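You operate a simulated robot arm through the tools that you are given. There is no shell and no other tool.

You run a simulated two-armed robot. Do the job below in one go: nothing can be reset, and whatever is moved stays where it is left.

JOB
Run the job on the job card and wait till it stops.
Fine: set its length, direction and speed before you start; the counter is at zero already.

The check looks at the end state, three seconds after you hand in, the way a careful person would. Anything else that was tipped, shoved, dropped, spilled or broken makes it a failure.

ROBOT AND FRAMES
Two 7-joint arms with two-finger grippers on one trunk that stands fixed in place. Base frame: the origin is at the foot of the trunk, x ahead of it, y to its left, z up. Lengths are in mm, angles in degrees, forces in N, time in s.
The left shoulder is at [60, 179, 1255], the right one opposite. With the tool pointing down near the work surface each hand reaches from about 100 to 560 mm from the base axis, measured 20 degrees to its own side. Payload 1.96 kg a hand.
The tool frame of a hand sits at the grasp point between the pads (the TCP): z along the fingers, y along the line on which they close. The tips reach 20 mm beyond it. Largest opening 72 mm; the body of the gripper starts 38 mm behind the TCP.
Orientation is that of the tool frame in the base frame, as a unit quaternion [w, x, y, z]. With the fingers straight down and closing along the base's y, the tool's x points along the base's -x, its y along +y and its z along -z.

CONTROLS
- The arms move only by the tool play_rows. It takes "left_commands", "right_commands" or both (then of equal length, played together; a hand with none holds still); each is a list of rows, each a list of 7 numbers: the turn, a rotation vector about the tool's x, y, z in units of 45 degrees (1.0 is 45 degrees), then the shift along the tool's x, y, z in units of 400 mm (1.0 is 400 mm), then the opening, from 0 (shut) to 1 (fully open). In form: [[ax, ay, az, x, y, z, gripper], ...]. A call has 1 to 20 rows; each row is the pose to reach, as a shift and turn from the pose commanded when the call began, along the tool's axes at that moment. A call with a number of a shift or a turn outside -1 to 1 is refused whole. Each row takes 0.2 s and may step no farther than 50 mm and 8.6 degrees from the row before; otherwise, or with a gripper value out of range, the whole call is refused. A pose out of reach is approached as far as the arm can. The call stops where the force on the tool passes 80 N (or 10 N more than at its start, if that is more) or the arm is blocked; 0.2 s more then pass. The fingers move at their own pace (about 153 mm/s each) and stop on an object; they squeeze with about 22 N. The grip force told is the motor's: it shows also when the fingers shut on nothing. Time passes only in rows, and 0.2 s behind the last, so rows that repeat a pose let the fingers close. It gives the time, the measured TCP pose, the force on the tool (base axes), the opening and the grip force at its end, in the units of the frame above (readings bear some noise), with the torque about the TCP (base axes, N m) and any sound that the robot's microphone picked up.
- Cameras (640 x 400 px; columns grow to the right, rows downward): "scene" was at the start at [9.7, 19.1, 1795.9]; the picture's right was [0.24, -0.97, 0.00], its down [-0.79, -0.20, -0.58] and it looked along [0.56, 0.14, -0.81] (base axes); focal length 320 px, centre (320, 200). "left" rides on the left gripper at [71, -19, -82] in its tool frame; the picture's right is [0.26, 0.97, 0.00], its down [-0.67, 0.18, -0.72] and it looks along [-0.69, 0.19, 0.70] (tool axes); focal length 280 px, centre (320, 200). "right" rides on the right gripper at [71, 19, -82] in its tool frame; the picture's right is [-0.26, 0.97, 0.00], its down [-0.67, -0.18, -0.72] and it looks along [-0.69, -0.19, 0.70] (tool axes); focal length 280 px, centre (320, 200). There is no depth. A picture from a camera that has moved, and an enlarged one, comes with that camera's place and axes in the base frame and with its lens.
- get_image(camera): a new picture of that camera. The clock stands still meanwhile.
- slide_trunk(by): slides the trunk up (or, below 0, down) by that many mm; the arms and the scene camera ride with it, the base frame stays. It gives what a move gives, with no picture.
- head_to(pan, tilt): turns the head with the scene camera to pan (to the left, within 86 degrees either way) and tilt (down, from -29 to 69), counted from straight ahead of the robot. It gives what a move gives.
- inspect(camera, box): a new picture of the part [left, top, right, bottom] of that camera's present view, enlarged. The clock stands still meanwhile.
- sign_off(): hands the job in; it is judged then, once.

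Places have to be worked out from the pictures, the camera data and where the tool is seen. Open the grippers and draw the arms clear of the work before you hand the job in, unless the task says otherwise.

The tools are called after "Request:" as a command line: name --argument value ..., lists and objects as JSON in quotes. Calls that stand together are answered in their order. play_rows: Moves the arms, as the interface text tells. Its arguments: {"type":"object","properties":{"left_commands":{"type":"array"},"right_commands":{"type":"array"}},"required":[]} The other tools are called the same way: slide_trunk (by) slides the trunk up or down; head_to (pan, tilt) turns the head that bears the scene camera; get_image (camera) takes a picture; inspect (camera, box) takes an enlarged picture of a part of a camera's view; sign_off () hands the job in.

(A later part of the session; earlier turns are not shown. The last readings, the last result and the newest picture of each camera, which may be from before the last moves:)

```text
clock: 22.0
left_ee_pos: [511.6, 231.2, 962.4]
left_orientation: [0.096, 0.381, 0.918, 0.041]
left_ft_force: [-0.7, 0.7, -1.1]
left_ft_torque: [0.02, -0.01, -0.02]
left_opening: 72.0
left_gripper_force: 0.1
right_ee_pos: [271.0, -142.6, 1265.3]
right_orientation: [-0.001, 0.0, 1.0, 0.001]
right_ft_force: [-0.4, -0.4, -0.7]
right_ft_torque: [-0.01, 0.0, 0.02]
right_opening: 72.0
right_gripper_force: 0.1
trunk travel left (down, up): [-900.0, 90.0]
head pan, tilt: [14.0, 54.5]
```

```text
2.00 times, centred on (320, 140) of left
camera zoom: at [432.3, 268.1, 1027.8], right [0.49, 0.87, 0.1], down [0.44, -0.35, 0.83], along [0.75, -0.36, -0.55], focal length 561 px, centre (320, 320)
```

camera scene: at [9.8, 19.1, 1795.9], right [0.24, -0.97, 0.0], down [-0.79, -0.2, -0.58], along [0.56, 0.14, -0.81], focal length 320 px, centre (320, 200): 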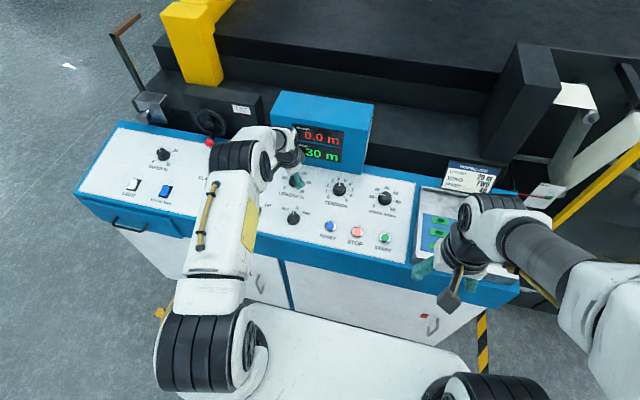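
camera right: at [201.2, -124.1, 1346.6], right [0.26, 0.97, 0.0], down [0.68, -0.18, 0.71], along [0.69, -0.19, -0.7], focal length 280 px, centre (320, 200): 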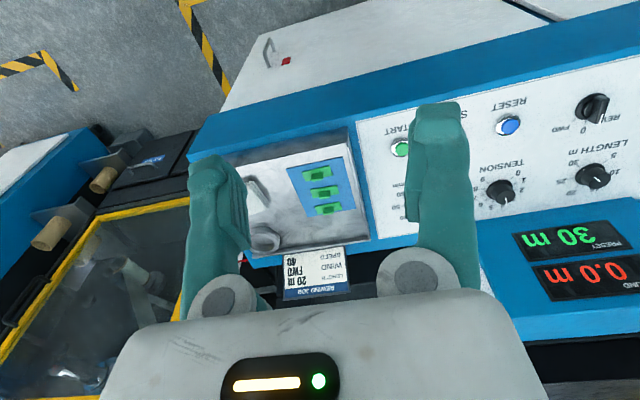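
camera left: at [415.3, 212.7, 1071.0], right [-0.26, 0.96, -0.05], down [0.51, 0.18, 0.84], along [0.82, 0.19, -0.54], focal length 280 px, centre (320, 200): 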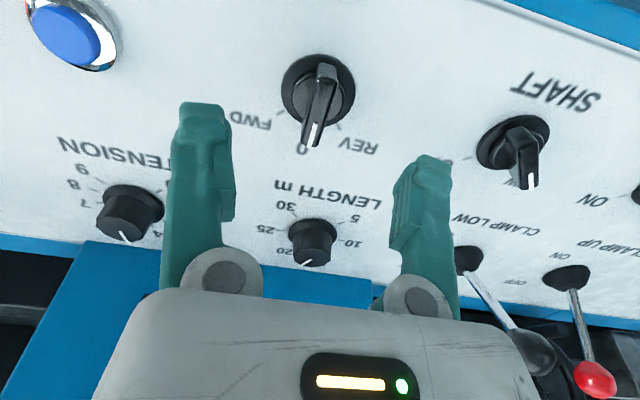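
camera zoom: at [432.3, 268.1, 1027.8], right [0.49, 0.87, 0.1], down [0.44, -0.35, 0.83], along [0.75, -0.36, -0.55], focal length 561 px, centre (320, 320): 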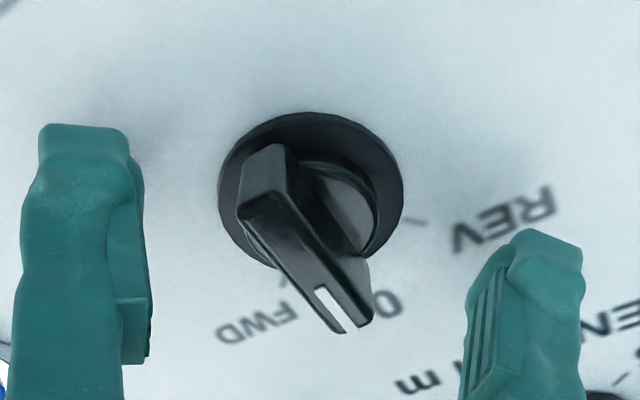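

The switch is only about 1 mm off in x and 2 mm off in y. I'll turn back to square, apply that correction, then close on the fin.

Request:
play_rows --left_commands '[[0, 0, -0.16, -0.0017, -0.0055, 0, 1], [0, 0, -0.33, -0.0017, -0.0055, 0, 1], [0, 0, -0.5, -0.0017, -0.0055, 0, 1], [0, 0, -0.67, -0.0017, -0.0055, 0, 1], [0, 0, -0.84, -0.0017, -0.0055, 0, 1], [0, 0, -1.0, -0.0017, -0.0055, 0, 1], [0, 0, -1.0, -0.0017, -0.0055, 0, 1], [0, 0, -1.0, -0.0017, -0.0055, 0, 0.5], [0, 0, -1.0, -0.0017, -0.0055, 0, 0.2], [0, 0, -1.0, -0.0017, -0.0055, 0, 0], [0, 0, -1.0, -0.0017, -0.0055, 0, 0]]'

Request:
inspect --camera "left" --box '[160, 40, 480, 240]'

```text
clock: 24.4
left_ee_pos: [510.0, 230.1, 962.5]
left_orientation: [0.108, 0.0, 0.994, 0.001]
left_ft_force: [0.1, 7.6, 25.5]
left_ft_torque: [0.07, 0.31, 0.03]
left_opening: 10.6
left_gripper_force: 37.3
right_ee_pos: [269.4, -142.3, 1264.5]
right_orientation: [0.0, 0.0, 1.0, 0.0]
right_ft_force: [0.0, -0.5, -0.8]
right_ft_torque: [0.01, 0.01, -0.02]
right_opening: 71.9
right_gripper_force: 0.1
trunk travel left (down, up): [-900.0, 90.0]
head pan, tilt: [14.0, 54.5]
```

```text
2.00 times, centred on (320, 140) of left
camera zoom: at [422.8, 211.0, 1027.4], right [-0.26, 0.96, -0.05], down [0.51, 0.18, 0.84], along [0.82, 0.19, -0.54], focal length 561 px, centre (320, 320)
```

zoom: 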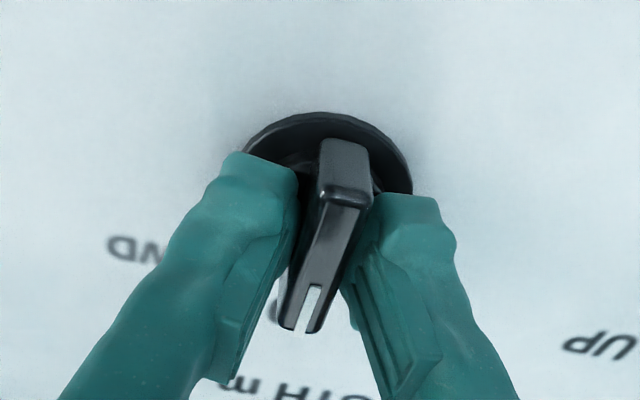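

The fin is gripped (10.6 mm), but the tips press on the boss with 25 N. I'll open a little, lift 5 mm, regrip, and then turn 45° clockwise toward FWD.

Request:
play_rows --left_commands '[[0, 0, 0, 0, 0, 0, 0.4], [0, 0, 0, 0, 0, -0.0125, 0.4], [0, 0, 0, 0, 0, -0.0125, 0.4], [0, 0, 0, 0, 0, -0.0125, 0.1], [0, 0, 0, 0, 0, -0.0125, 0], [0, 0, 0, 0, 0, -0.0125, 0]]'

Request:
inspect --camera "left" --box '[160, 40, 480, 240]'

```text
clock: 25.8
left_ee_pos: [508.7, 229.8, 964.9]
left_orientation: [0.104, 0.0, 0.995, -0.001]
left_ft_force: [-2.4, 3.7, -6.8]
left_ft_torque: [0.04, -0.3, 0.02]
left_opening: 10.4
left_gripper_force: 37.8
right_ee_pos: [272.1, -141.3, 1264.3]
right_orientation: [-0.001, -0.001, 1.0, -0.001]
right_ft_force: [-0.4, 0.0, 0.5]
right_ft_torque: [-0.01, -0.01, -0.03]
right_opening: 72.0
right_gripper_force: 0.1
trunk travel left (down, up): [-900.0, 90.0]
head pan, tilt: [14.0, 54.5]
```

```text
2.00 times, centred on (320, 140) of left
camera zoom: at [422.5, 211.2, 1029.8], right [-0.26, 0.96, -0.05], down [0.51, 0.18, 0.84], along [0.82, 0.19, -0.54], focal length 561 px, centre (320, 320)
```

zoom: 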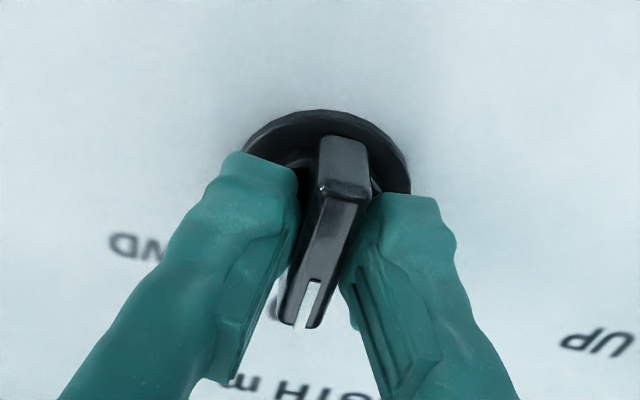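

Forces are small now with the fin held. I'll turn 45° clockwise to FWD.

Request:
play_rows --left_commands '[[0, 0, 0.16, 0, 0, 0, 0], [0, 0, 0.33, 0, 0, 0, 0], [0, 0, 0.5, 0, 0, 0, 0], [0, 0, 0.67, 0, 0, 0, 0], [0, 0, 0.84, 0, 0, 0, 0], [0, 0, 1.0, 0, 0, 0, 0], [0, 0, 1.0, 0, 0, 0, 0]]'

Request:
inspect --camera "left" --box '[160, 40, 480, 240]'

Request:
inspect --camera "scene" --box '[240, 150, 400, 250]'

```text
clock: 27.4
left_ee_pos: [508.8, 229.7, 964.9]
left_orientation: [0.096, 0.382, 0.918, 0.04]
left_ft_force: [-3.1, 6.1, -12.0]
left_ft_torque: [-0.17, -0.19, 0.01]
left_opening: 10.4
left_gripper_force: 37.0
right_ee_pos: [273.0, -140.5, 1265.9]
right_orientation: [-0.001, -0.001, 1.0, -0.001]
right_ft_force: [-0.5, -0.7, 0.2]
right_ft_torque: [0.01, 0.0, 0.01]
right_opening: 71.9
right_gripper_force: 0.1
trunk travel left (down, up): [-900.0, 90.0]
head pan, tilt: [14.0, 54.5]
```

```text
2.00 times, centred on (320, 140) of left
camera zoom: at [429.7, 267.3, 1031.4], right [0.49, 0.87, 0.1], down [0.45, -0.35, 0.83], along [0.75, -0.36, -0.56], focal length 561 px, centre (320, 320)
```

zoom: 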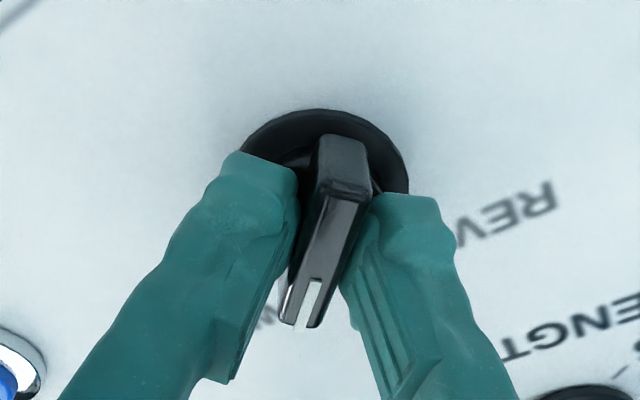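

```text
4.00 times, centred on (320, 200) of scene
camera zoom: at [10.8, 21.6, 1795.8], right [0.24, -0.97, 0.0], down [-0.79, -0.2, -0.58], along [0.56, 0.14, -0.81], focal length 1278 px, centre (320, 200)
```

zoom: 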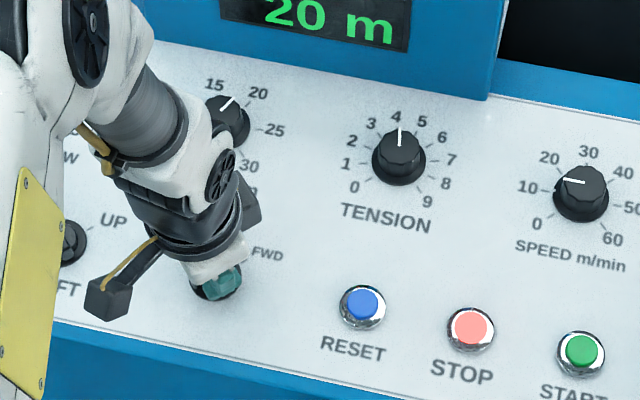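

The switch followed the hand 45° clockwise. I'll release, lift straight off and check where it points.

Request:
play_rows --left_commands '[[0, 0, 0, 0, 0, 0, 0.5], [0, 0, 0, 0, 0, 0, 1], [0, 0, 0, 0, 0, -0.05, 1], [0, 0, 0, 0, 0, -0.1, 1], [0, 0, 0, 0, 0, -0.15, 1], [0, 0, 0, 0, 0, -0.2, 1]]'

Request:
get_image --camera "left"

Request:
inspect --camera "scene" --box '[240, 150, 400, 250]'

```text
clock: 28.8
left_ee_pos: [491.1, 227.9, 1042.7]
left_orientation: [0.098, 0.381, 0.918, 0.04]
left_ft_force: [-0.1, 0.1, -0.7]
left_ft_torque: [-0.02, 0.02, 0.04]
left_opening: 72.0
left_gripper_force: 0.1
right_ee_pos: [270.8, -142.3, 1263.7]
right_orientation: [-0.001, 0.0, 1.0, 0.0]
right_ft_force: [1.4, -0.2, 0.0]
right_ft_torque: [-0.01, -0.01, 0.02]
right_opening: 72.2
right_gripper_force: 0.2
trunk travel left (down, up): [-900.0, 90.0]
head pan, tilt: [14.0, 54.5]
```

```text
taken
camera left: at [411.2, 264.4, 1111.1], right [0.49, 0.87, 0.1], down [0.44, -0.35, 0.83], along [0.75, -0.36, -0.55], focal length 280 px, centre (320, 200)
```

left: 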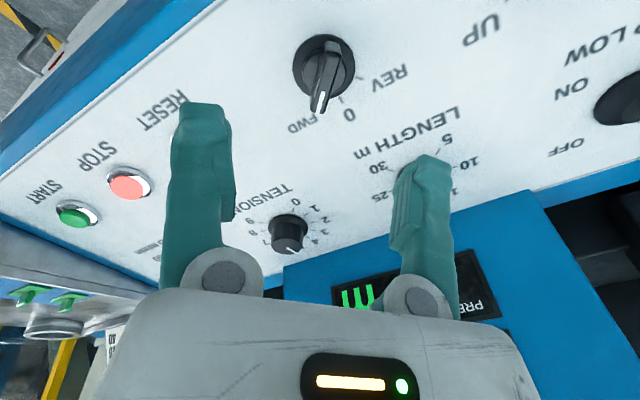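

```text
4.00 times, centred on (320, 200) of scene
camera zoom: at [8.6, 18.7, 1795.8], right [0.24, -0.97, 0.0], down [-0.79, -0.2, -0.58], along [0.56, 0.14, -0.81], focal length 1278 px, centre (320, 200)
```

zoom: 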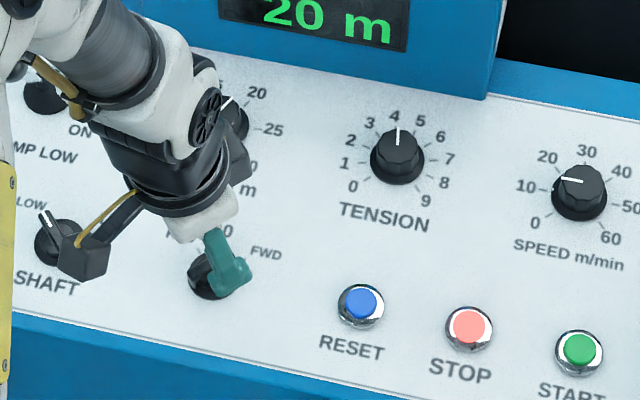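

The switch points at FWD. I'll park the left hand back and up, and bring the right hand over the SPEED knob, which I estimate at (648, -40, 953), tilted to match the panel.

Request:
play_rows --left_commands '[[0, 0, -0.1, 0.022, -0.001, -0.05, 1], [0, 0, -0.2, 0.044, -0.002, -0.1, 1], [0, 0, -0.3, 0.066, -0.003, -0.15, 1], [0, 0, -0.4, 0.088, -0.004, -0.2, 1], [0, 0, -0.5, 0.11, -0.005, -0.25, 1], [0, 0, -0.6, 0.132, -0.006, -0.3, 1], [0, 0, -0.7, 0.154, -0.007, -0.316, 1], [0, 0, -0.8, 0.176, -0.008, -0.316, 1], [0, 0, -0.9, 0.198, -0.009, -0.316, 1], [0, 0, -1.0, 0.22, -0.009, -0.316, 1]]' --right_commands '[[0, 0, 0, -0.08875, 0.0255, 0.05325, 1], [0, 0, 0, -0.1775, 0.051, 0.1065, 1], [0, -0.05, 0, -0.26625, 0.0765, 0.15975, 1], [0, -0.1, 0, -0.355, 0.102, 0.213, 1], [0, -0.15, 0, -0.44375, 0.1275, 0.26625, 1], [0, -0.2, 0, -0.5325, 0.153, 0.3195, 1], [0, -0.2667, 0, -0.62125, 0.1785, 0.37275, 1], [0, -0.2667, 0, -0.71, 0.204, 0.426, 1], [0, -0.2667, 0, -0.79875, 0.2295, 0.47925, 1], [0, -0.2667, 0, -0.8875, 0.255, 0.5325, 1]]'

Request:
get_image --camera "right"

Request:
get_image --camera "scene"

Request:
inspect --camera "scene" --box '[260, 150, 420, 250]'

```text
clock: 31.0
left_ee_pos: [403.4, 288.6, 1153.6]
left_orientation: [0.104, -0.001, 0.995, -0.001]
left_ft_force: [-0.9, 0.3, 0.0]
left_ft_torque: [-0.02, -0.01, -0.04]
left_opening: 72.2
left_gripper_force: 0.0
right_ee_pos: [628.8, -36.1, 1048.5]
right_orientation: [0.103, 0.0, 0.995, 0.0]
right_ft_force: [0.2, -0.7, 0.8]
right_ft_torque: [-0.01, 0.05, -0.01]
right_opening: 71.8
right_gripper_force: 0.1
trunk travel left (down, up): [-900.0, 90.0]
head pan, tilt: [14.0, 54.5]
```

```text
taken
camera right: at [543.5, -18.2, 1114.7], right [0.26, 0.97, 0.05], down [0.51, -0.18, 0.84], along [0.82, -0.19, -0.54], focal length 280 px, centre (320, 200)
```

right: 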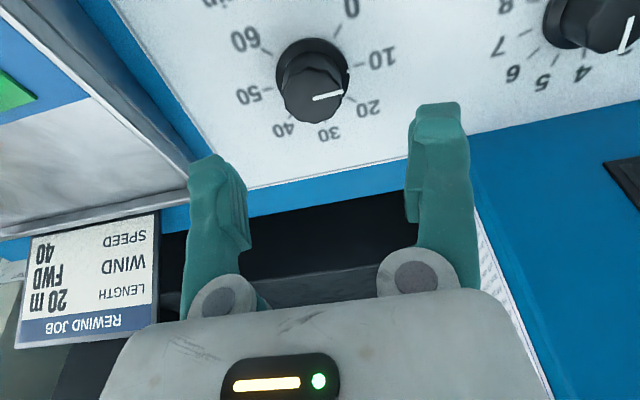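

```text
taken
camera scene: at [11.7, 19.6, 1795.9], right [0.24, -0.97, 0.0], down [-0.79, -0.2, -0.58], along [0.56, 0.14, -0.81], focal length 320 px, centre (320, 200)
```

scene: 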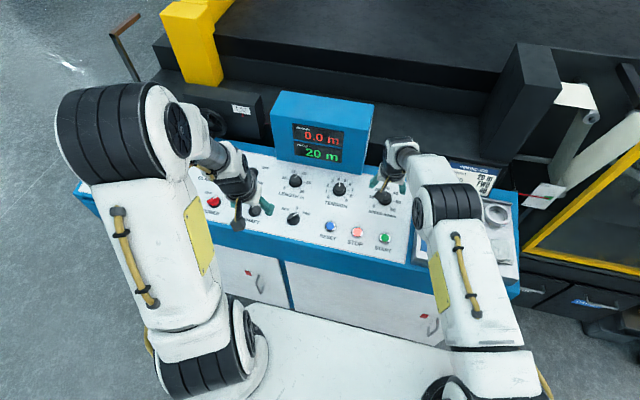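

```text
4.00 times, centred on (340, 200) of scene
camera zoom: at [11.7, 19.6, 1795.9], right [0.24, -0.97, 0.0], down [-0.79, -0.2, -0.58], along [0.56, 0.14, -0.81], focal length 1278 px, centre (240, 200)
```

zoom: 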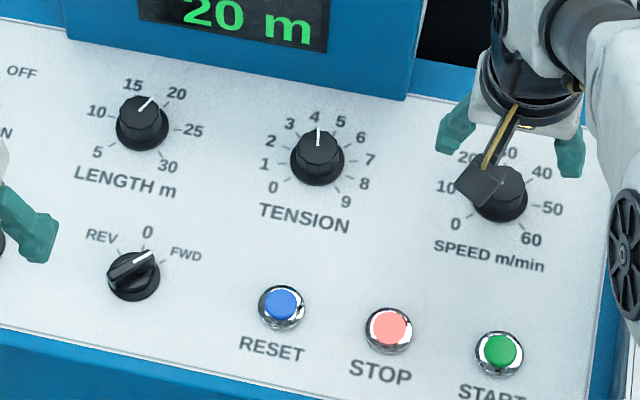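

LENGTH at 20 and direction at FWD are both confirmed. I'll zoom in on the SPEED knob from the right hand.

Request:
inspect --camera "right" --box '[200, 0, 440, 150]'

```text
2.67 times, centred on (320, 75) of right
camera zoom: at [543.5, -18.2, 1114.7], right [0.26, 0.97, 0.05], down [0.51, -0.18, 0.84], along [0.82, -0.19, -0.54], focal length 748 px, centre (320, 533)
```

zoom: 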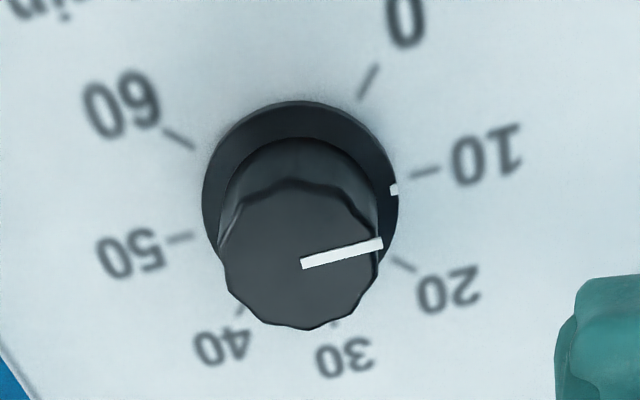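

The pointer is at about 10, so reaching 40 needs roughly 135° clockwise. I'll shift 4.4 mm toward -y, descend 35 mm and pre-turn the hand 45° counter-clockwise.

Request:
play_rows --right_commands '[[0, 0, -0.16, 0, -0.011, 0.02, 1], [0, 0, -0.33, 0, -0.011, 0.04, 1], [0, 0, -0.5, 0, -0.011, 0.06, 1], [0, 0, -0.67, 0, -0.011, 0.08, 1], [0, 0, -0.84, 0, -0.011, 0.0875, 1], [0, 0, -1.0, 0, -0.011, 0.0875, 1], [0, 0, -1.0, 0, -0.011, 0.0875, 1]]'

Request:
inspect --camera "right" --box '[160, 0, 480, 200]'

```text
clock: 32.6
left_ee_pos: [402.2, 288.0, 1154.6]
left_orientation: [0.105, 0.0, 0.995, 0.0]
left_ft_force: [-0.2, -0.1, -0.2]
left_ft_torque: [-0.02, 0.03, -0.01]
left_opening: 71.8
left_gripper_force: 0.0
right_ee_pos: [635.5, -41.4, 1017.4]
right_orientation: [0.096, -0.381, 0.919, -0.04]
right_ft_force: [-1.1, -0.7, 0.0]
right_ft_torque: [0.0, 0.0, 0.0]
right_opening: 72.3
right_gripper_force: 0.1
trunk travel left (down, up): [-900.0, 90.0]
head pan, tilt: [14.0, 54.5]
```

```text
2.00 times, centred on (320, 100) of right
camera zoom: at [556.5, -78.8, 1084.3], right [-0.49, 0.87, -0.1], down [0.44, 0.35, 0.83], along [0.75, 0.36, -0.55], focal length 561 px, centre (320, 400)
```

zoom: 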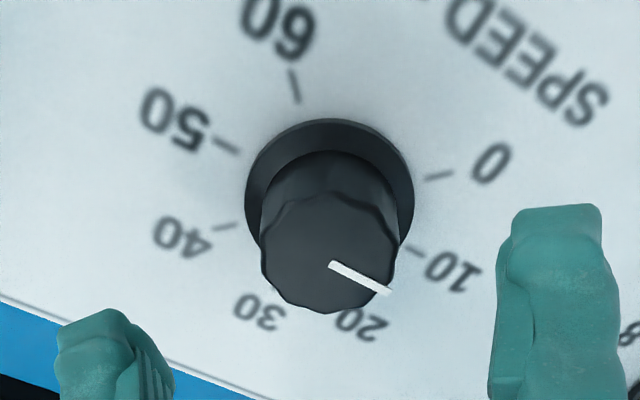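

The knob is about 3 mm nearer in x and 1 mm toward +y. I'll correct that, pre-turn another 22°, descend 20 mm and check again.

Request:
play_rows --right_commands '[[0, 0, -0.16, 0.0042, 0.0075, 0.01, 1], [0, 0, -0.33, 0.0042, 0.0075, 0.03, 1], [0, 0, -0.5, 0.0042, 0.0075, 0.05, 1], [0, 0, -0.5, 0.0042, 0.0075, 0.05, 1]]'

Request:
inspect --camera "right" --box '[160, 0, 480, 200]'

```text
clock: 33.6
left_ee_pos: [402.0, 289.0, 1153.7]
left_orientation: [0.105, 0.0, 0.994, 0.0]
left_ft_force: [-0.3, 0.3, 0.3]
left_ft_torque: [0.02, -0.04, 0.0]
left_opening: 72.1
left_gripper_force: 0.2
right_ee_pos: [635.8, -40.3, 998.1]
right_orientation: [0.086, -0.553, 0.827, -0.058]
right_ft_force: [0.0, 0.4, -0.2]
right_ft_torque: [0.0, 0.04, -0.02]
right_opening: 72.0
right_gripper_force: 0.0
trunk travel left (down, up): [-900.0, 90.0]
head pan, tilt: [14.0, 54.5]
```

```text
2.00 times, centred on (320, 100) of right
camera zoom: at [575.4, -98.8, 1068.6], right [-0.78, 0.61, -0.16], down [0.27, 0.55, 0.79], along [0.57, 0.57, -0.59], focal length 561 px, centre (320, 400)
```

zoom: 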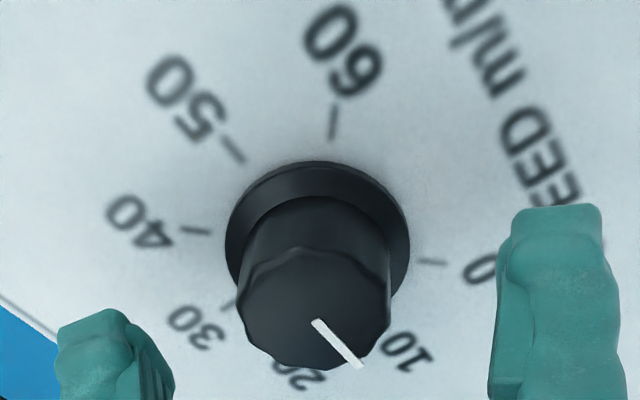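

It's centred to about 1 mm, with the cap top about 16–20 mm below the TCP. I'll lower 16 mm and close on the cap.

Request:
play_rows --right_commands '[[0, 0, 0, 0, -0.0025, 0.02, 1], [0, 0, 0, 0, -0.0025, 0.04, 1], [0, 0, 0, 0, -0.0025, 0.04, 1], [0, 0, 0, 0, -0.0025, 0.04, 0.6], [0, 0, 0, 0, -0.0025, 0.04, 0.3], [0, 0, 0, 0, -0.0025, 0.04, 0], [0, 0, 0, 0, -0.0025, 0.04, 0]]'

Request:
inspect --camera "right" --box '[160, 40, 480, 240]'

```text
clock: 35.2
left_ee_pos: [402.5, 287.9, 1154.2]
left_orientation: [0.104, 0.0, 0.995, 0.0]
left_ft_force: [0.9, 0.3, -0.5]
left_ft_torque: [0.0, 0.01, -0.01]
left_opening: 72.2
left_gripper_force: 0.0
right_ee_pos: [638.4, -41.1, 984.9]
right_orientation: [0.088, -0.552, 0.827, -0.058]
right_ft_force: [5.7, -3.0, 2.5]
right_ft_torque: [-0.13, 0.0, -0.07]
right_opening: 34.0
right_gripper_force: 40.8
trunk travel left (down, up): [-900.0, 90.0]
head pan, tilt: [14.0, 54.5]
```

```text
2.00 times, centred on (320, 140) of right
camera zoom: at [578.4, -100.7, 1054.2], right [-0.77, 0.61, -0.16], down [0.27, 0.55, 0.79], along [0.57, 0.57, -0.59], focal length 561 px, centre (320, 320)
```

zoom: 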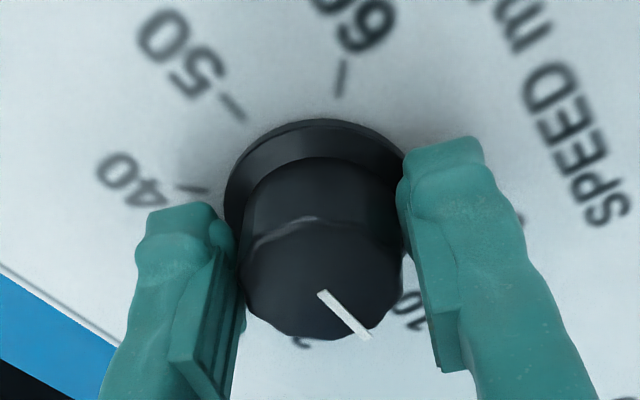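

The grip is good with small forces. I'll turn 45° clockwise.

Request:
play_rows --right_commands '[[0, 0, 0.16, 0, 0, 0, 0], [0, 0, 0.33, 0, 0, 0, 0], [0, 0, 0.5, 0, 0, 0, 0], [0, 0, 0.67, 0, 0, 0, 0], [0, 0, 0.84, 0, 0, 0, 0], [0, 0, 1.0, 0, 0, 0, 0], [0, 0, 1.0, 0, 0, 0, 0]]'

Request:
inspect --camera "right" --box '[160, 40, 480, 240]'

```text
clock: 36.8
left_ee_pos: [402.6, 289.8, 1155.0]
left_orientation: [0.104, 0.0, 0.995, 0.001]
left_ft_force: [-0.3, -0.9, -0.2]
left_ft_torque: [-0.03, -0.03, 0.01]
left_opening: 71.9
left_gripper_force: 0.0
right_ee_pos: [637.4, -41.4, 984.3]
right_orientation: [0.102, -0.193, 0.976, -0.02]
right_ft_force: [4.1, 2.1, 2.8]
right_ft_torque: [0.2, -0.22, 0.07]
right_opening: 33.6
right_gripper_force: 39.8
right hand out of reach, approached as far as the arm can: row 4, 5
trunk travel left (down, up): [-900.0, 90.0]
head pan, tilt: [14.0, 54.5]
```

```text
2.00 times, centred on (320, 140) of right
camera zoom: at [549.8, -51.3, 1048.3], right [-0.12, 0.99, -0.03], down [0.53, 0.09, 0.84], along [0.84, 0.09, -0.54], focal length 561 px, centre (320, 320)
```

zoom: 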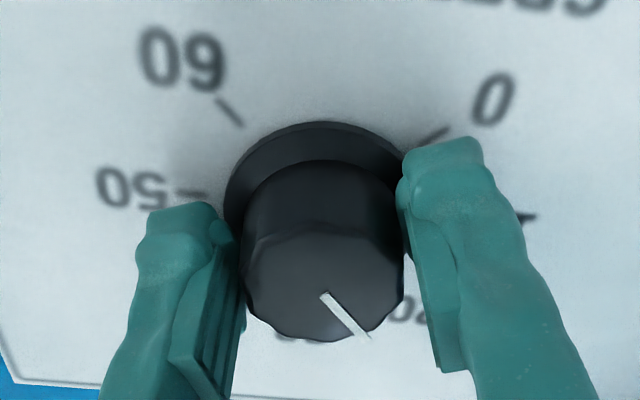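

The knob followed. The arm briefly reported a reach limit but arrived at the commanded angle. I'll turn another 45° clockwise.

Request:
play_rows --right_commands '[[0, 0, 0.16, 0, 0, 0, 0], [0, 0, 0.33, 0, 0, 0, 0], [0, 0, 0.5, 0, 0, 0, 0], [0, 0, 0.67, 0, 0, 0, 0], [0, 0, 0.84, 0, 0, 0, 0], [0, 0, 1.0, 0, 0, 0, 0], [0, 0, 1.0, 0, 0, 0, 0]]'

Request:
inspect --camera "right" --box '[160, 40, 480, 240]'

Request:
get_image --camera "scene"

```text
clock: 38.4
left_ee_pos: [401.6, 288.2, 1153.9]
left_orientation: [0.105, 0.0, 0.994, -0.001]
left_ft_force: [-0.1, 0.4, -0.5]
left_ft_torque: [0.0, 0.01, -0.01]
left_opening: 72.0
left_gripper_force: 0.0
right_ee_pos: [638.1, -39.5, 983.2]
right_orientation: [0.103, 0.195, 0.975, 0.019]
right_ft_force: [3.3, 12.6, 4.3]
right_ft_torque: [-0.51, -0.64, -0.06]
right_opening: 33.6
right_gripper_force: 40.1
right hand out of reach, approached as far as the arm can: row 4
trunk travel left (down, up): [-900.0, 90.0]
head pan, tilt: [14.0, 54.5]
```

```text
2.00 times, centred on (320, 140) of right
camera zoom: at [564.4, 4.7, 1050.8], right [0.6, 0.79, 0.13], down [0.39, -0.43, 0.82], along [0.7, -0.44, -0.56], focal length 561 px, centre (320, 320)
```

zoom: 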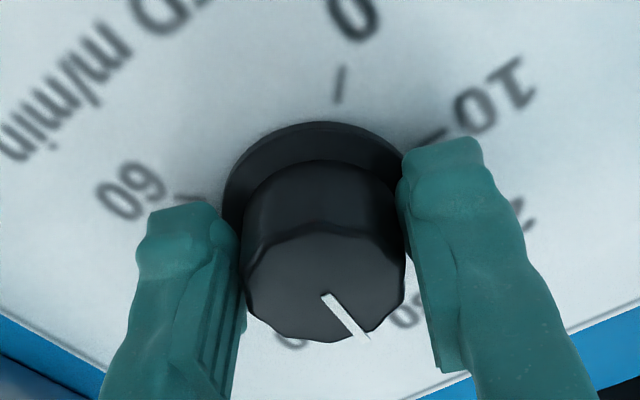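

```text
taken
camera scene: at [9.6, 22.0, 1795.8], right [0.24, -0.97, 0.0], down [-0.79, -0.2, -0.58], along [0.56, 0.14, -0.81], focal length 320 px, centre (320, 200)
```

scene: 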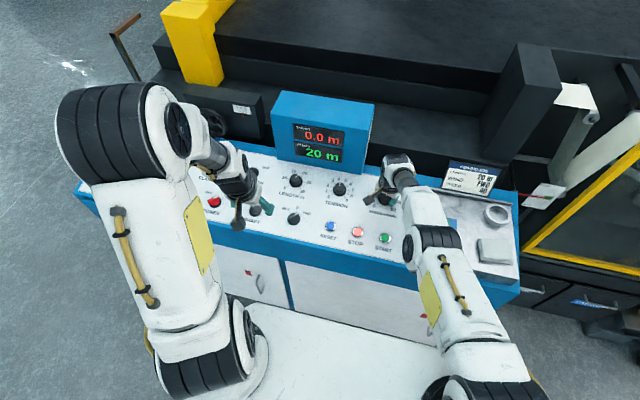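

The pointer now sits near 30, with 12 N of side force building up. I'll release, swing the hand back 45° and see where the knob stands before regripping.

Request:
play_rows --right_commands '[[0, 0, 0, 0, 0, 0, 0.5], [0, 0, 0, 0, 0, 0, 1], [0, 0, -0.16, 0, 0, 0, 1], [0, 0, -0.33, 0, 0, 0, 1], [0, 0, -0.5, 0, 0, 0, 1], [0, 0, -0.67, 0, 0, 0, 1], [0, 0, -0.84, 0, 0, 0, 1], [0, 0, -1.0, 0, 0, 0, 1], [0, 0, -1.0, 0, 0, 0, 1]]'

Request:
inspect --camera "right" --box '[160, 40, 480, 240]'

Request:
inspect --camera "scene" --box '[320, 140, 480, 240]'

```text
clock: 40.4
left_ee_pos: [401.3, 287.6, 1154.0]
left_orientation: [0.105, 0.0, 0.994, 0.0]
left_ft_force: [0.1, 0.2, 0.5]
left_ft_torque: [0.01, 0.03, 0.0]
left_opening: 71.8
left_gripper_force: 0.1
right_ee_pos: [637.5, -39.5, 983.1]
right_orientation: [0.103, -0.195, 0.975, -0.021]
right_ft_force: [-0.2, 1.0, -0.1]
right_ft_torque: [0.01, -0.02, -0.04]
right_opening: 72.0
right_gripper_force: 0.1
right hand out of reach, approached as far as the arm can: row 3
trunk travel left (down, up): [-900.0, 90.0]
head pan, tilt: [14.0, 54.5]
```

```text
2.00 times, centred on (320, 140) of right
camera zoom: at [550.2, -50.6, 1048.0], right [-0.13, 0.99, -0.03], down [0.53, 0.09, 0.84], along [0.84, 0.09, -0.54], focal length 561 px, centre (320, 320)
```

zoom: 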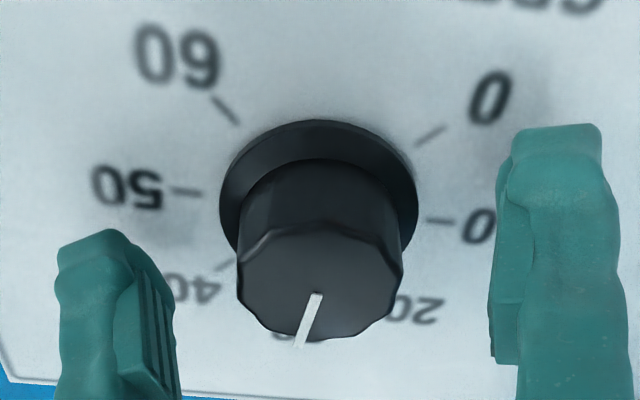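

```text
4.00 times, centred on (400, 190) of scene
camera zoom: at [9.7, 19.2, 1795.9], right [0.24, -0.97, 0.0], down [-0.79, -0.2, -0.58], along [0.56, 0.14, -0.81], focal length 1278 px, centre (0, 240)
```

zoom: 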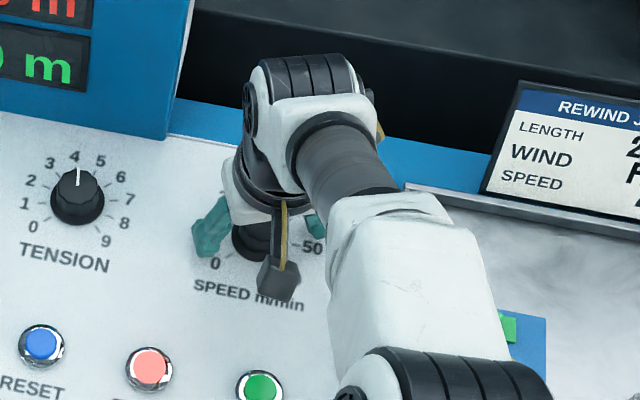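

The knob stayed near 30 and is centred between the fingers. I'll regrip and turn another 45° clockwise.

Request:
play_rows --right_commands '[[0, 0, 0, 0, 0, 0, 0.5], [0, 0, 0, 0, 0, 0, 0.2], [0, 0, 0, 0, 0, 0, 0], [0, 0, 0, 0, 0, 0, 0], [0, 0, 0.16, 0, 0, 0, 0], [0, 0, 0.33, 0, 0, 0, 0], [0, 0, 0.5, 0, 0, 0, 0], [0, 0, 0.67, 0, 0, 0, 0], [0, 0, 0.84, 0, 0, 0, 0], [0, 0, 1.0, 0, 0, 0, 0], [0, 0, 1.0, 0, 0, 0, 0]]'

Request:
inspect --camera "right" --box '[160, 40, 480, 240]'

```text
clock: 42.8
left_ee_pos: [402.3, 289.2, 1154.4]
left_orientation: [0.104, 0.0, 0.995, 0.0]
left_ft_force: [-0.3, -0.1, 0.2]
left_ft_torque: [0.03, 0.01, 0.02]
left_opening: 72.1
left_gripper_force: 0.1
right_ee_pos: [637.0, -39.5, 983.2]
right_orientation: [0.103, 0.194, 0.975, 0.021]
right_ft_force: [0.0, 4.0, -0.4]
right_ft_torque: [-0.05, -0.25, 0.0]
right_opening: 32.7
right_gripper_force: 40.1
right hand out of reach, approached as far as the arm can: row 6
trunk travel left (down, up): [-900.0, 90.0]
head pan, tilt: [14.0, 54.5]
```

```text
2.00 times, centred on (320, 140) of right
camera zoom: at [564.8, 4.4, 1050.9], right [0.6, 0.79, 0.13], down [0.39, -0.43, 0.81], along [0.7, -0.44, -0.57], focal length 561 px, centre (320, 320)
```

zoom: 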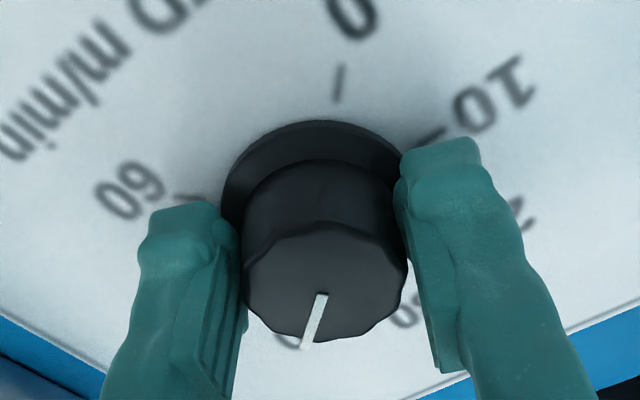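

The pointer has moved to about 40. I'll release, lift 60 mm and square up to read it properly.

Request:
play_rows --right_commands '[[0, 0, 0, 0, 0, 0, 0.5], [0, 0, 0, 0, 0, 0, 1], [0, 0, 0, 0, 0, -0.05, 1], [0, 0, -0.125, 0, 0, -0.1, 1], [0, 0, -0.25, 0, 0, -0.15, 1], [0, 0, -0.375, 0, 0, -0.15, 1], [0, 0, -0.5, 0, 0, -0.15, 1], [0, 0, -0.5, 0, 0, -0.15, 1]]'

Request:
inspect --camera "right" --box '[200, 0, 440, 150]'

Request:
inspect --camera "scene" --box '[320, 140, 480, 240]'

```text
clock: 44.6
left_ee_pos: [401.8, 287.2, 1154.8]
left_orientation: [0.105, 0.0, 0.995, -0.001]
left_ft_force: [0.1, 0.4, 0.0]
left_ft_torque: [-0.01, 0.01, 0.0]
left_opening: 72.2
left_gripper_force: 0.0
right_ee_pos: [627.2, -41.6, 1040.7]
right_orientation: [0.105, 0.0, 0.994, 0.0]
right_ft_force: [-0.3, 0.1, 0.5]
right_ft_torque: [0.0, -0.03, 0.01]
right_opening: 72.0
right_gripper_force: 0.1
trunk travel left (down, up): [-900.0, 90.0]
head pan, tilt: [14.0, 54.5]
```

```text
2.67 times, centred on (320, 75) of right
camera zoom: at [541.0, -22.6, 1106.1], right [0.25, 0.97, 0.05], down [0.51, -0.18, 0.84], along [0.82, -0.19, -0.54], focal length 748 px, centre (320, 533)
```

zoom: 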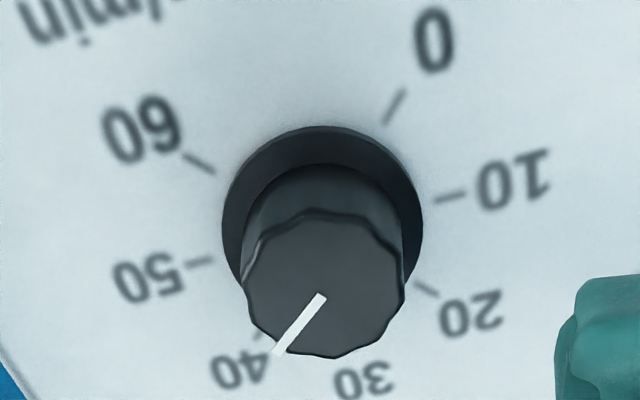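

```text
4.00 times, centred on (400, 190) of scene
camera zoom: at [9.6, 19.2, 1795.9], right [0.24, -0.97, 0.0], down [-0.79, -0.2, -0.58], along [0.56, 0.14, -0.81], focal length 1278 px, centre (0, 240)
```

zoom: 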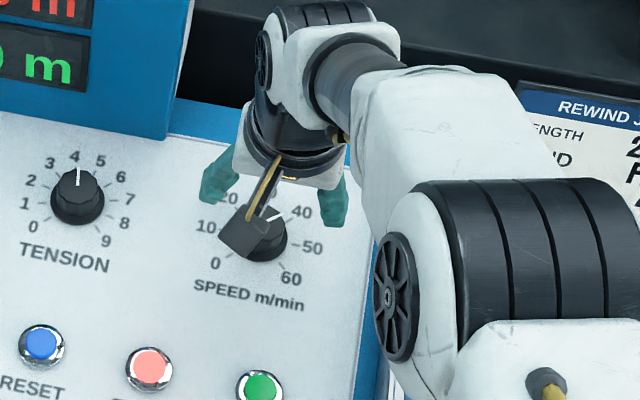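

The pointer looks to be at 40. I'll move the right hand toward START at about (519, -61, 926), which also clears the view so I can verify the SPEED dial.

Request:
play_rows --right_commands '[[0, 0, 0, 0.08, -0.01, 0, 1], [0, 0, 0, 0.16, -0.02, 0, 1], [0, 0, 0, 0.24, -0.035, 0.02, 1], [0, 0, 0, 0.325, -0.0485, 0.0485, 1], [0, 0, 0, 0.325, -0.0485, 0.0485, 1]]'

Request:
get_image --camera "right"

Request:
inspect --camera "scene" --box '[320, 150, 480, 250]'

```text
clock: 45.8
left_ee_pos: [402.5, 288.5, 1153.1]
left_orientation: [0.104, -0.001, 0.995, 0.001]
left_ft_force: [-0.2, -0.8, 0.4]
left_ft_torque: [0.02, 0.02, -0.01]
left_opening: 71.9
left_gripper_force: 0.1
right_ee_pos: [504.0, -60.8, 994.7]
right_orientation: [0.105, 0.0, 0.994, 0.001]
right_ft_force: [0.3, 0.2, -0.6]
right_ft_torque: [0.01, 0.01, -0.01]
right_opening: 72.1
right_gripper_force: 0.0
trunk travel left (down, up): [-900.0, 90.0]
head pan, tilt: [14.0, 54.5]
```

```text
taken
camera right: at [417.9, -42.7, 1059.4], right [0.26, 0.97, 0.05], down [0.51, -0.18, 0.84], along [0.82, -0.19, -0.54], focal length 280 px, centre (320, 200)
```

right: 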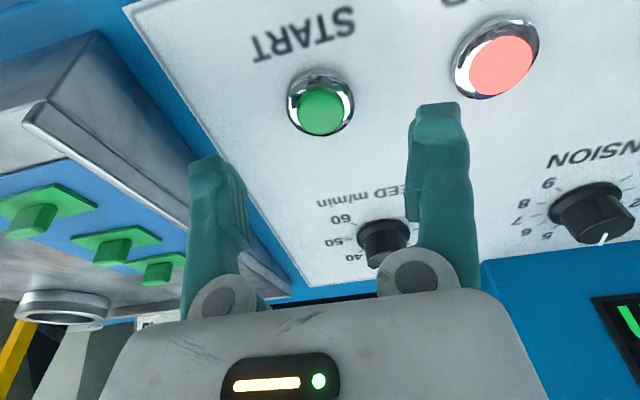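

```text
4.00 times, centred on (400, 200) of scene
camera zoom: at [10.0, 19.2, 1795.9], right [0.24, -0.97, 0.0], down [-0.79, -0.2, -0.58], along [0.56, 0.14, -0.81], focal length 1278 px, centre (0, 200)
```

zoom: 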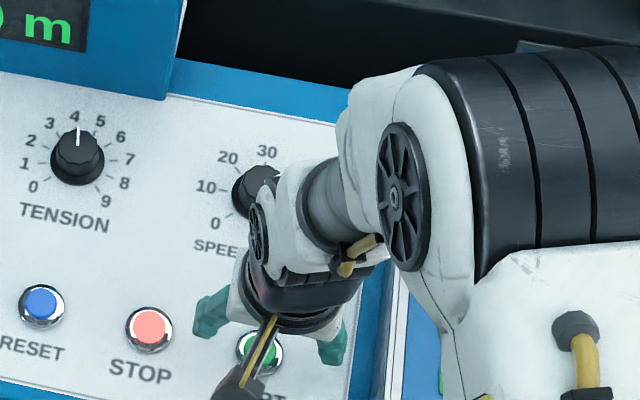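

I want an unobstructed check of the SPEED dial before starting. I'll move the right hand up and to the right to clear the scene view.

Request:
play_rows --right_commands '[[0, 0, 0, 0, -0.03, -0.1, 1], [0, 0, 0, 0.05, -0.1, -0.18, 1], [0, 0, 0, 0.1, -0.2, -0.22, 1], [0, 0, 0, 0.15, -0.3, -0.25, 1], [0, 0, 0, 0.15, -0.38, -0.25, 1], [0, 0, 0, 0.15, -0.38, -0.25, 1]]'

Request:
inspect --camera "scene" --box '[361, 180, 409, 210]'

Request:
inspect --camera "scene" --box '[260, 120, 420, 220]'

```text
clock: 47.2
left_ee_pos: [402.6, 289.2, 1155.4]
left_orientation: [0.105, 0.0, 0.994, 0.0]
left_ft_force: [-0.4, 0.6, 0.3]
left_ft_torque: [-0.02, -0.01, -0.01]
left_opening: 72.1
left_gripper_force: 0.0
right_ee_pos: [423.8, -210.6, 1083.2]
right_orientation: [0.104, -0.001, 0.995, 0.0]
right_ft_force: [0.0, 1.0, 1.0]
right_ft_torque: [-0.02, 0.04, -0.02]
right_opening: 72.0
right_gripper_force: 0.1
trunk travel left (down, up): [-900.0, 90.0]
head pan, tilt: [14.0, 54.5]
```

```text
13.33 times, centred on (385, 195) of scene
camera zoom: at [10.1, 19.9, 1795.8], right [0.24, -0.97, 0.0], down [-0.79, -0.2, -0.58], along [0.56, 0.14, -0.81], focal length 4260 px, centre (-547, 267)
```

zoom: 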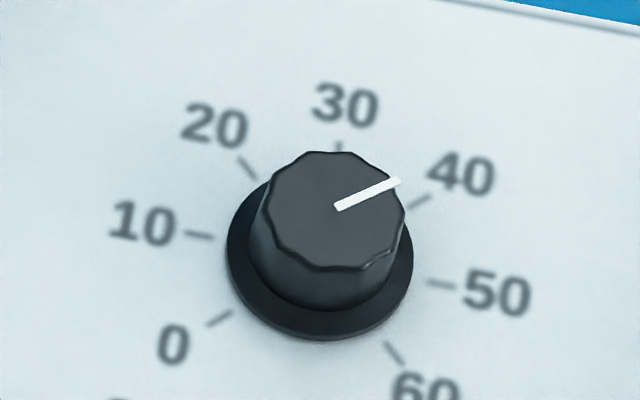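

```text
4.00 times, centred on (340, 170) of scene
camera zoom: at [10.1, 19.9, 1795.8], right [0.24, -0.97, 0.0], down [-0.79, -0.2, -0.58], along [0.56, 0.14, -0.81], focal length 1278 px, centre (240, 320)
```

zoom: 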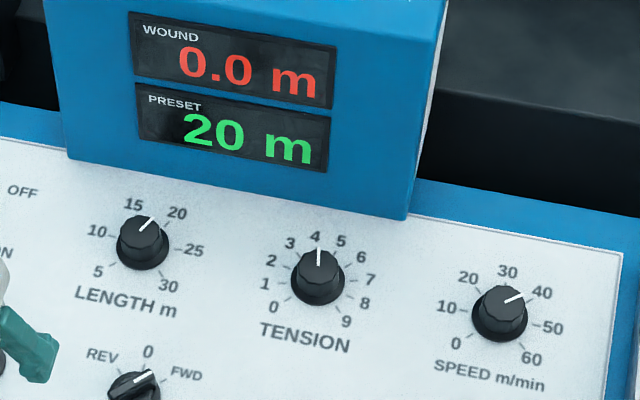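

The SPEED pointer is very near 40. I'll compare it with the LENGTH and TENSION pointers at the same magnification to judge any viewing bias.

Request:
inspect --camera "scene" --box '[271, 165, 319, 195]'

Request:
inspect --camera "scene" --box '[315, 174, 363, 204]'

Request:
get_image --camera "right"

```text
13.33 times, centred on (295, 180) of scene
camera zoom: at [10.1, 19.9, 1795.8], right [0.24, -0.97, 0.0], down [-0.79, -0.2, -0.58], along [0.56, 0.14, -0.81], focal length 4260 px, centre (653, 467)
```

zoom: 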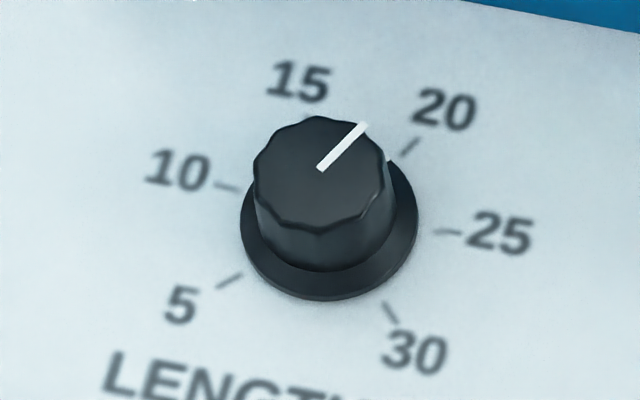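

```text
13.33 times, centred on (339, 189) of scene
camera zoom: at [10.1, 19.9, 1795.8], right [0.24, -0.97, 0.0], down [-0.79, -0.2, -0.58], along [0.56, 0.14, -0.81], focal length 4260 px, centre (67, 347)
```

zoom: 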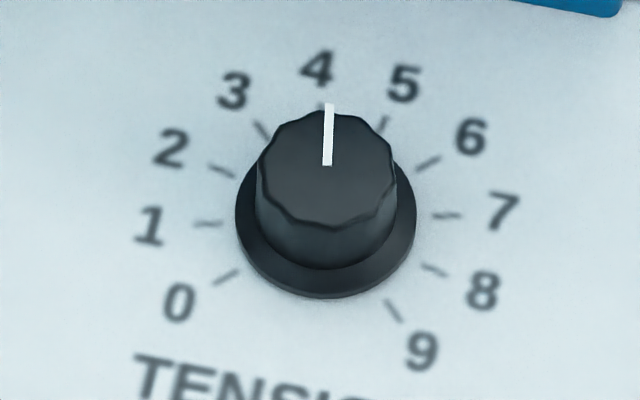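

```text
taken
camera right: at [337.8, -193.0, 1147.9], right [0.26, 0.97, 0.05], down [0.51, -0.18, 0.84], along [0.82, -0.19, -0.54], focal length 280 px, centre (320, 200)
```

right: 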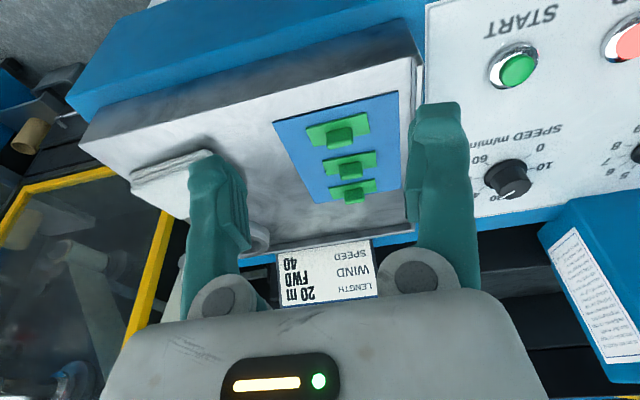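

LENGTH shows a small apparent offset too, so viewing bias accounts for part of what I see, but SPEED may still be 2–4° past 40. I'll take the right hand back above the knob, turned so the mark on its skirt shows next to the 40 tick.

Request:
play_rows --right_commands '[[0, 0, -0.1, -0.06, 0.05, 0, 1], [0, 0, -0.2, -0.12, 0.1, 0, 1], [0, 0, -0.3, -0.18, 0.16, 0.02, 1], [0, 0, -0.4, -0.24, 0.22, 0.05, 1], [0, 0, -0.5, -0.3, 0.28, 0.08, 1], [0, 0, -0.6, -0.36, 0.34, 0.11, 1], [0, 0, -0.75, -0.42, 0.39, 0.15, 1], [0, 0, -0.9, -0.4725, 0.4265, 0.2, 1], [0, 0, -1.0, -0.4725, 0.4265, 0.25, 1]]'

Request:
play_rows --right_commands '[[0, 0, -0.15, 0, 0, 0.005, 1], [0, 0, -0.3, 0, 0, 0.0115, 1], [0, 0, -0.45, 0, 0, 0.0115, 1], [0, 0, -0.6, 0, 0, 0.0115, 1], [0, 0, -0.7, 0, 0, 0.0115, 1], [0, 0, -0.7, 0, 0, 0.0115, 1]]'

Request:
inspect --camera "right" --box '[200, 0, 440, 150]'

```text
clock: 49.2
left_ee_pos: [401.6, 288.2, 1154.3]
left_orientation: [0.105, 0.0, 0.995, 0.0]
left_ft_force: [-0.5, -0.3, -0.8]
left_ft_torque: [0.01, -0.01, 0.03]
left_opening: 71.7
left_gripper_force: 0.1
right_ee_pos: [631.5, -39.8, 1021.7]
right_orientation: [0.096, -0.381, 0.919, -0.039]
right_ft_force: [-1.0, -0.4, 0.0]
right_ft_torque: [0.0, -0.03, 0.0]
right_opening: 71.9
right_gripper_force: 0.1
trunk travel left (down, up): [-900.0, 90.0]
head pan, tilt: [14.0, 54.5]
```

```text
clock: 50.6
left_ee_pos: [402.4, 287.7, 1154.6]
left_orientation: [0.104, -0.001, 0.995, 0.0]
left_ft_force: [-1.2, 0.2, -1.3]
left_ft_torque: [0.0, 0.02, -0.01]
left_opening: 72.0
left_gripper_force: 0.0
right_ee_pos: [631.6, -41.8, 1017.1]
right_orientation: [0.082, -0.616, 0.78, -0.065]
right_ft_force: [-0.1, -0.3, 0.4]
right_ft_torque: [0.03, 0.03, 0.02]
right_opening: 72.5
right_gripper_force: 0.1
trunk travel left (down, up): [-900.0, 90.0]
head pan, tilt: [14.0, 54.5]
```

```text
2.67 times, centred on (320, 75) of right
camera zoom: at [580.5, -106.7, 1090.1], right [-0.86, 0.48, -0.18], down [0.18, 0.61, 0.77], along [0.48, 0.63, -0.61], focal length 748 px, centre (320, 533)
```

zoom: 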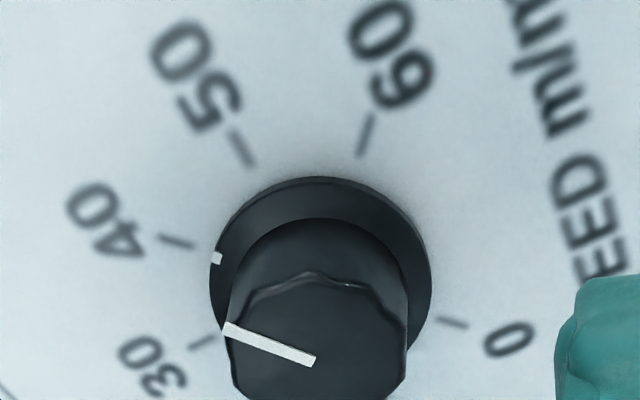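

The skirt mark lines up with the 40 tick to within about half a division of 1 m/min, so SPEED is good at 40. I'll lift, turn back and go to hover over START.

Request:
play_rows --right_commands '[[0, 0, 0.16, 0, 0, -0.03, 1], [0, 0, 0.33, 0, 0, -0.06, 1], [0, 0, 0.5, 0, 0, -0.1, 1], [0, 0, 0.67, 0, 0, -0.1, 1], [0, 0, 0.84, 0, 0, -0.1, 1], [0, 0, 1.0, 0, 0, -0.1, 1]]'

Request:
play_rows --right_commands '[[0, 0, 0, 0.07, 0.03, 0, 1], [0, 0, 0, 0.14, 0.06, 0.01, 1], [0, 0, 0, 0.22, 0.095, 0.04, 1], [0, 0, 0, 0.301, 0.128, 0.07, 1], [0, 0, 0, 0.301, 0.128, 0.089, 1], [0, 0, 0, 0.301, 0.128, 0.089, 1]]'

Request:
inspect --camera "right" --box '[160, 0, 480, 200]'

```text
clock: 52.0
left_ee_pos: [401.2, 287.6, 1154.3]
left_orientation: [0.105, 0.001, 0.994, -0.001]
left_ft_force: [-0.5, 0.1, 0.7]
left_ft_torque: [0.01, -0.01, 0.01]
left_opening: 72.2
left_gripper_force: 0.0
right_ee_pos: [622.5, -41.9, 1056.6]
right_orientation: [0.101, -0.27, 0.957, -0.028]
right_ft_force: [0.6, -0.9, -0.1]
right_ft_torque: [0.0, -0.02, 0.01]
right_opening: 71.9
right_gripper_force: 0.1
trunk travel left (down, up): [-900.0, 90.0]
head pan, tilt: [14.0, 54.5]
```

```text
clock: 53.4
left_ee_pos: [401.1, 288.2, 1153.9]
left_orientation: [0.105, 0.0, 0.994, 0.001]
left_ft_force: [0.4, 0.0, 0.7]
left_ft_torque: [0.0, -0.01, 0.0]
left_opening: 71.8
left_gripper_force: 0.1
right_ee_pos: [504.2, -60.0, 994.9]
right_orientation: [0.1, -0.271, 0.957, -0.028]
right_ft_force: [0.5, -0.4, 0.8]
right_ft_torque: [-0.03, 0.01, 0.0]
right_opening: 72.0
right_gripper_force: 0.0
trunk travel left (down, up): [-900.0, 90.0]
head pan, tilt: [14.0, 54.5]
```

```text
2.00 times, centred on (320, 100) of right
camera zoom: at [419.0, -82.7, 1059.8], right [-0.28, 0.96, -0.06], down [0.51, 0.2, 0.84], along [0.82, 0.2, -0.54], focal length 561 px, centre (320, 400)
```

zoom: 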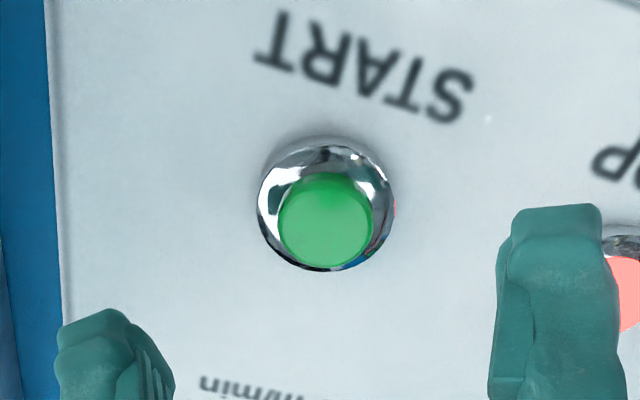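

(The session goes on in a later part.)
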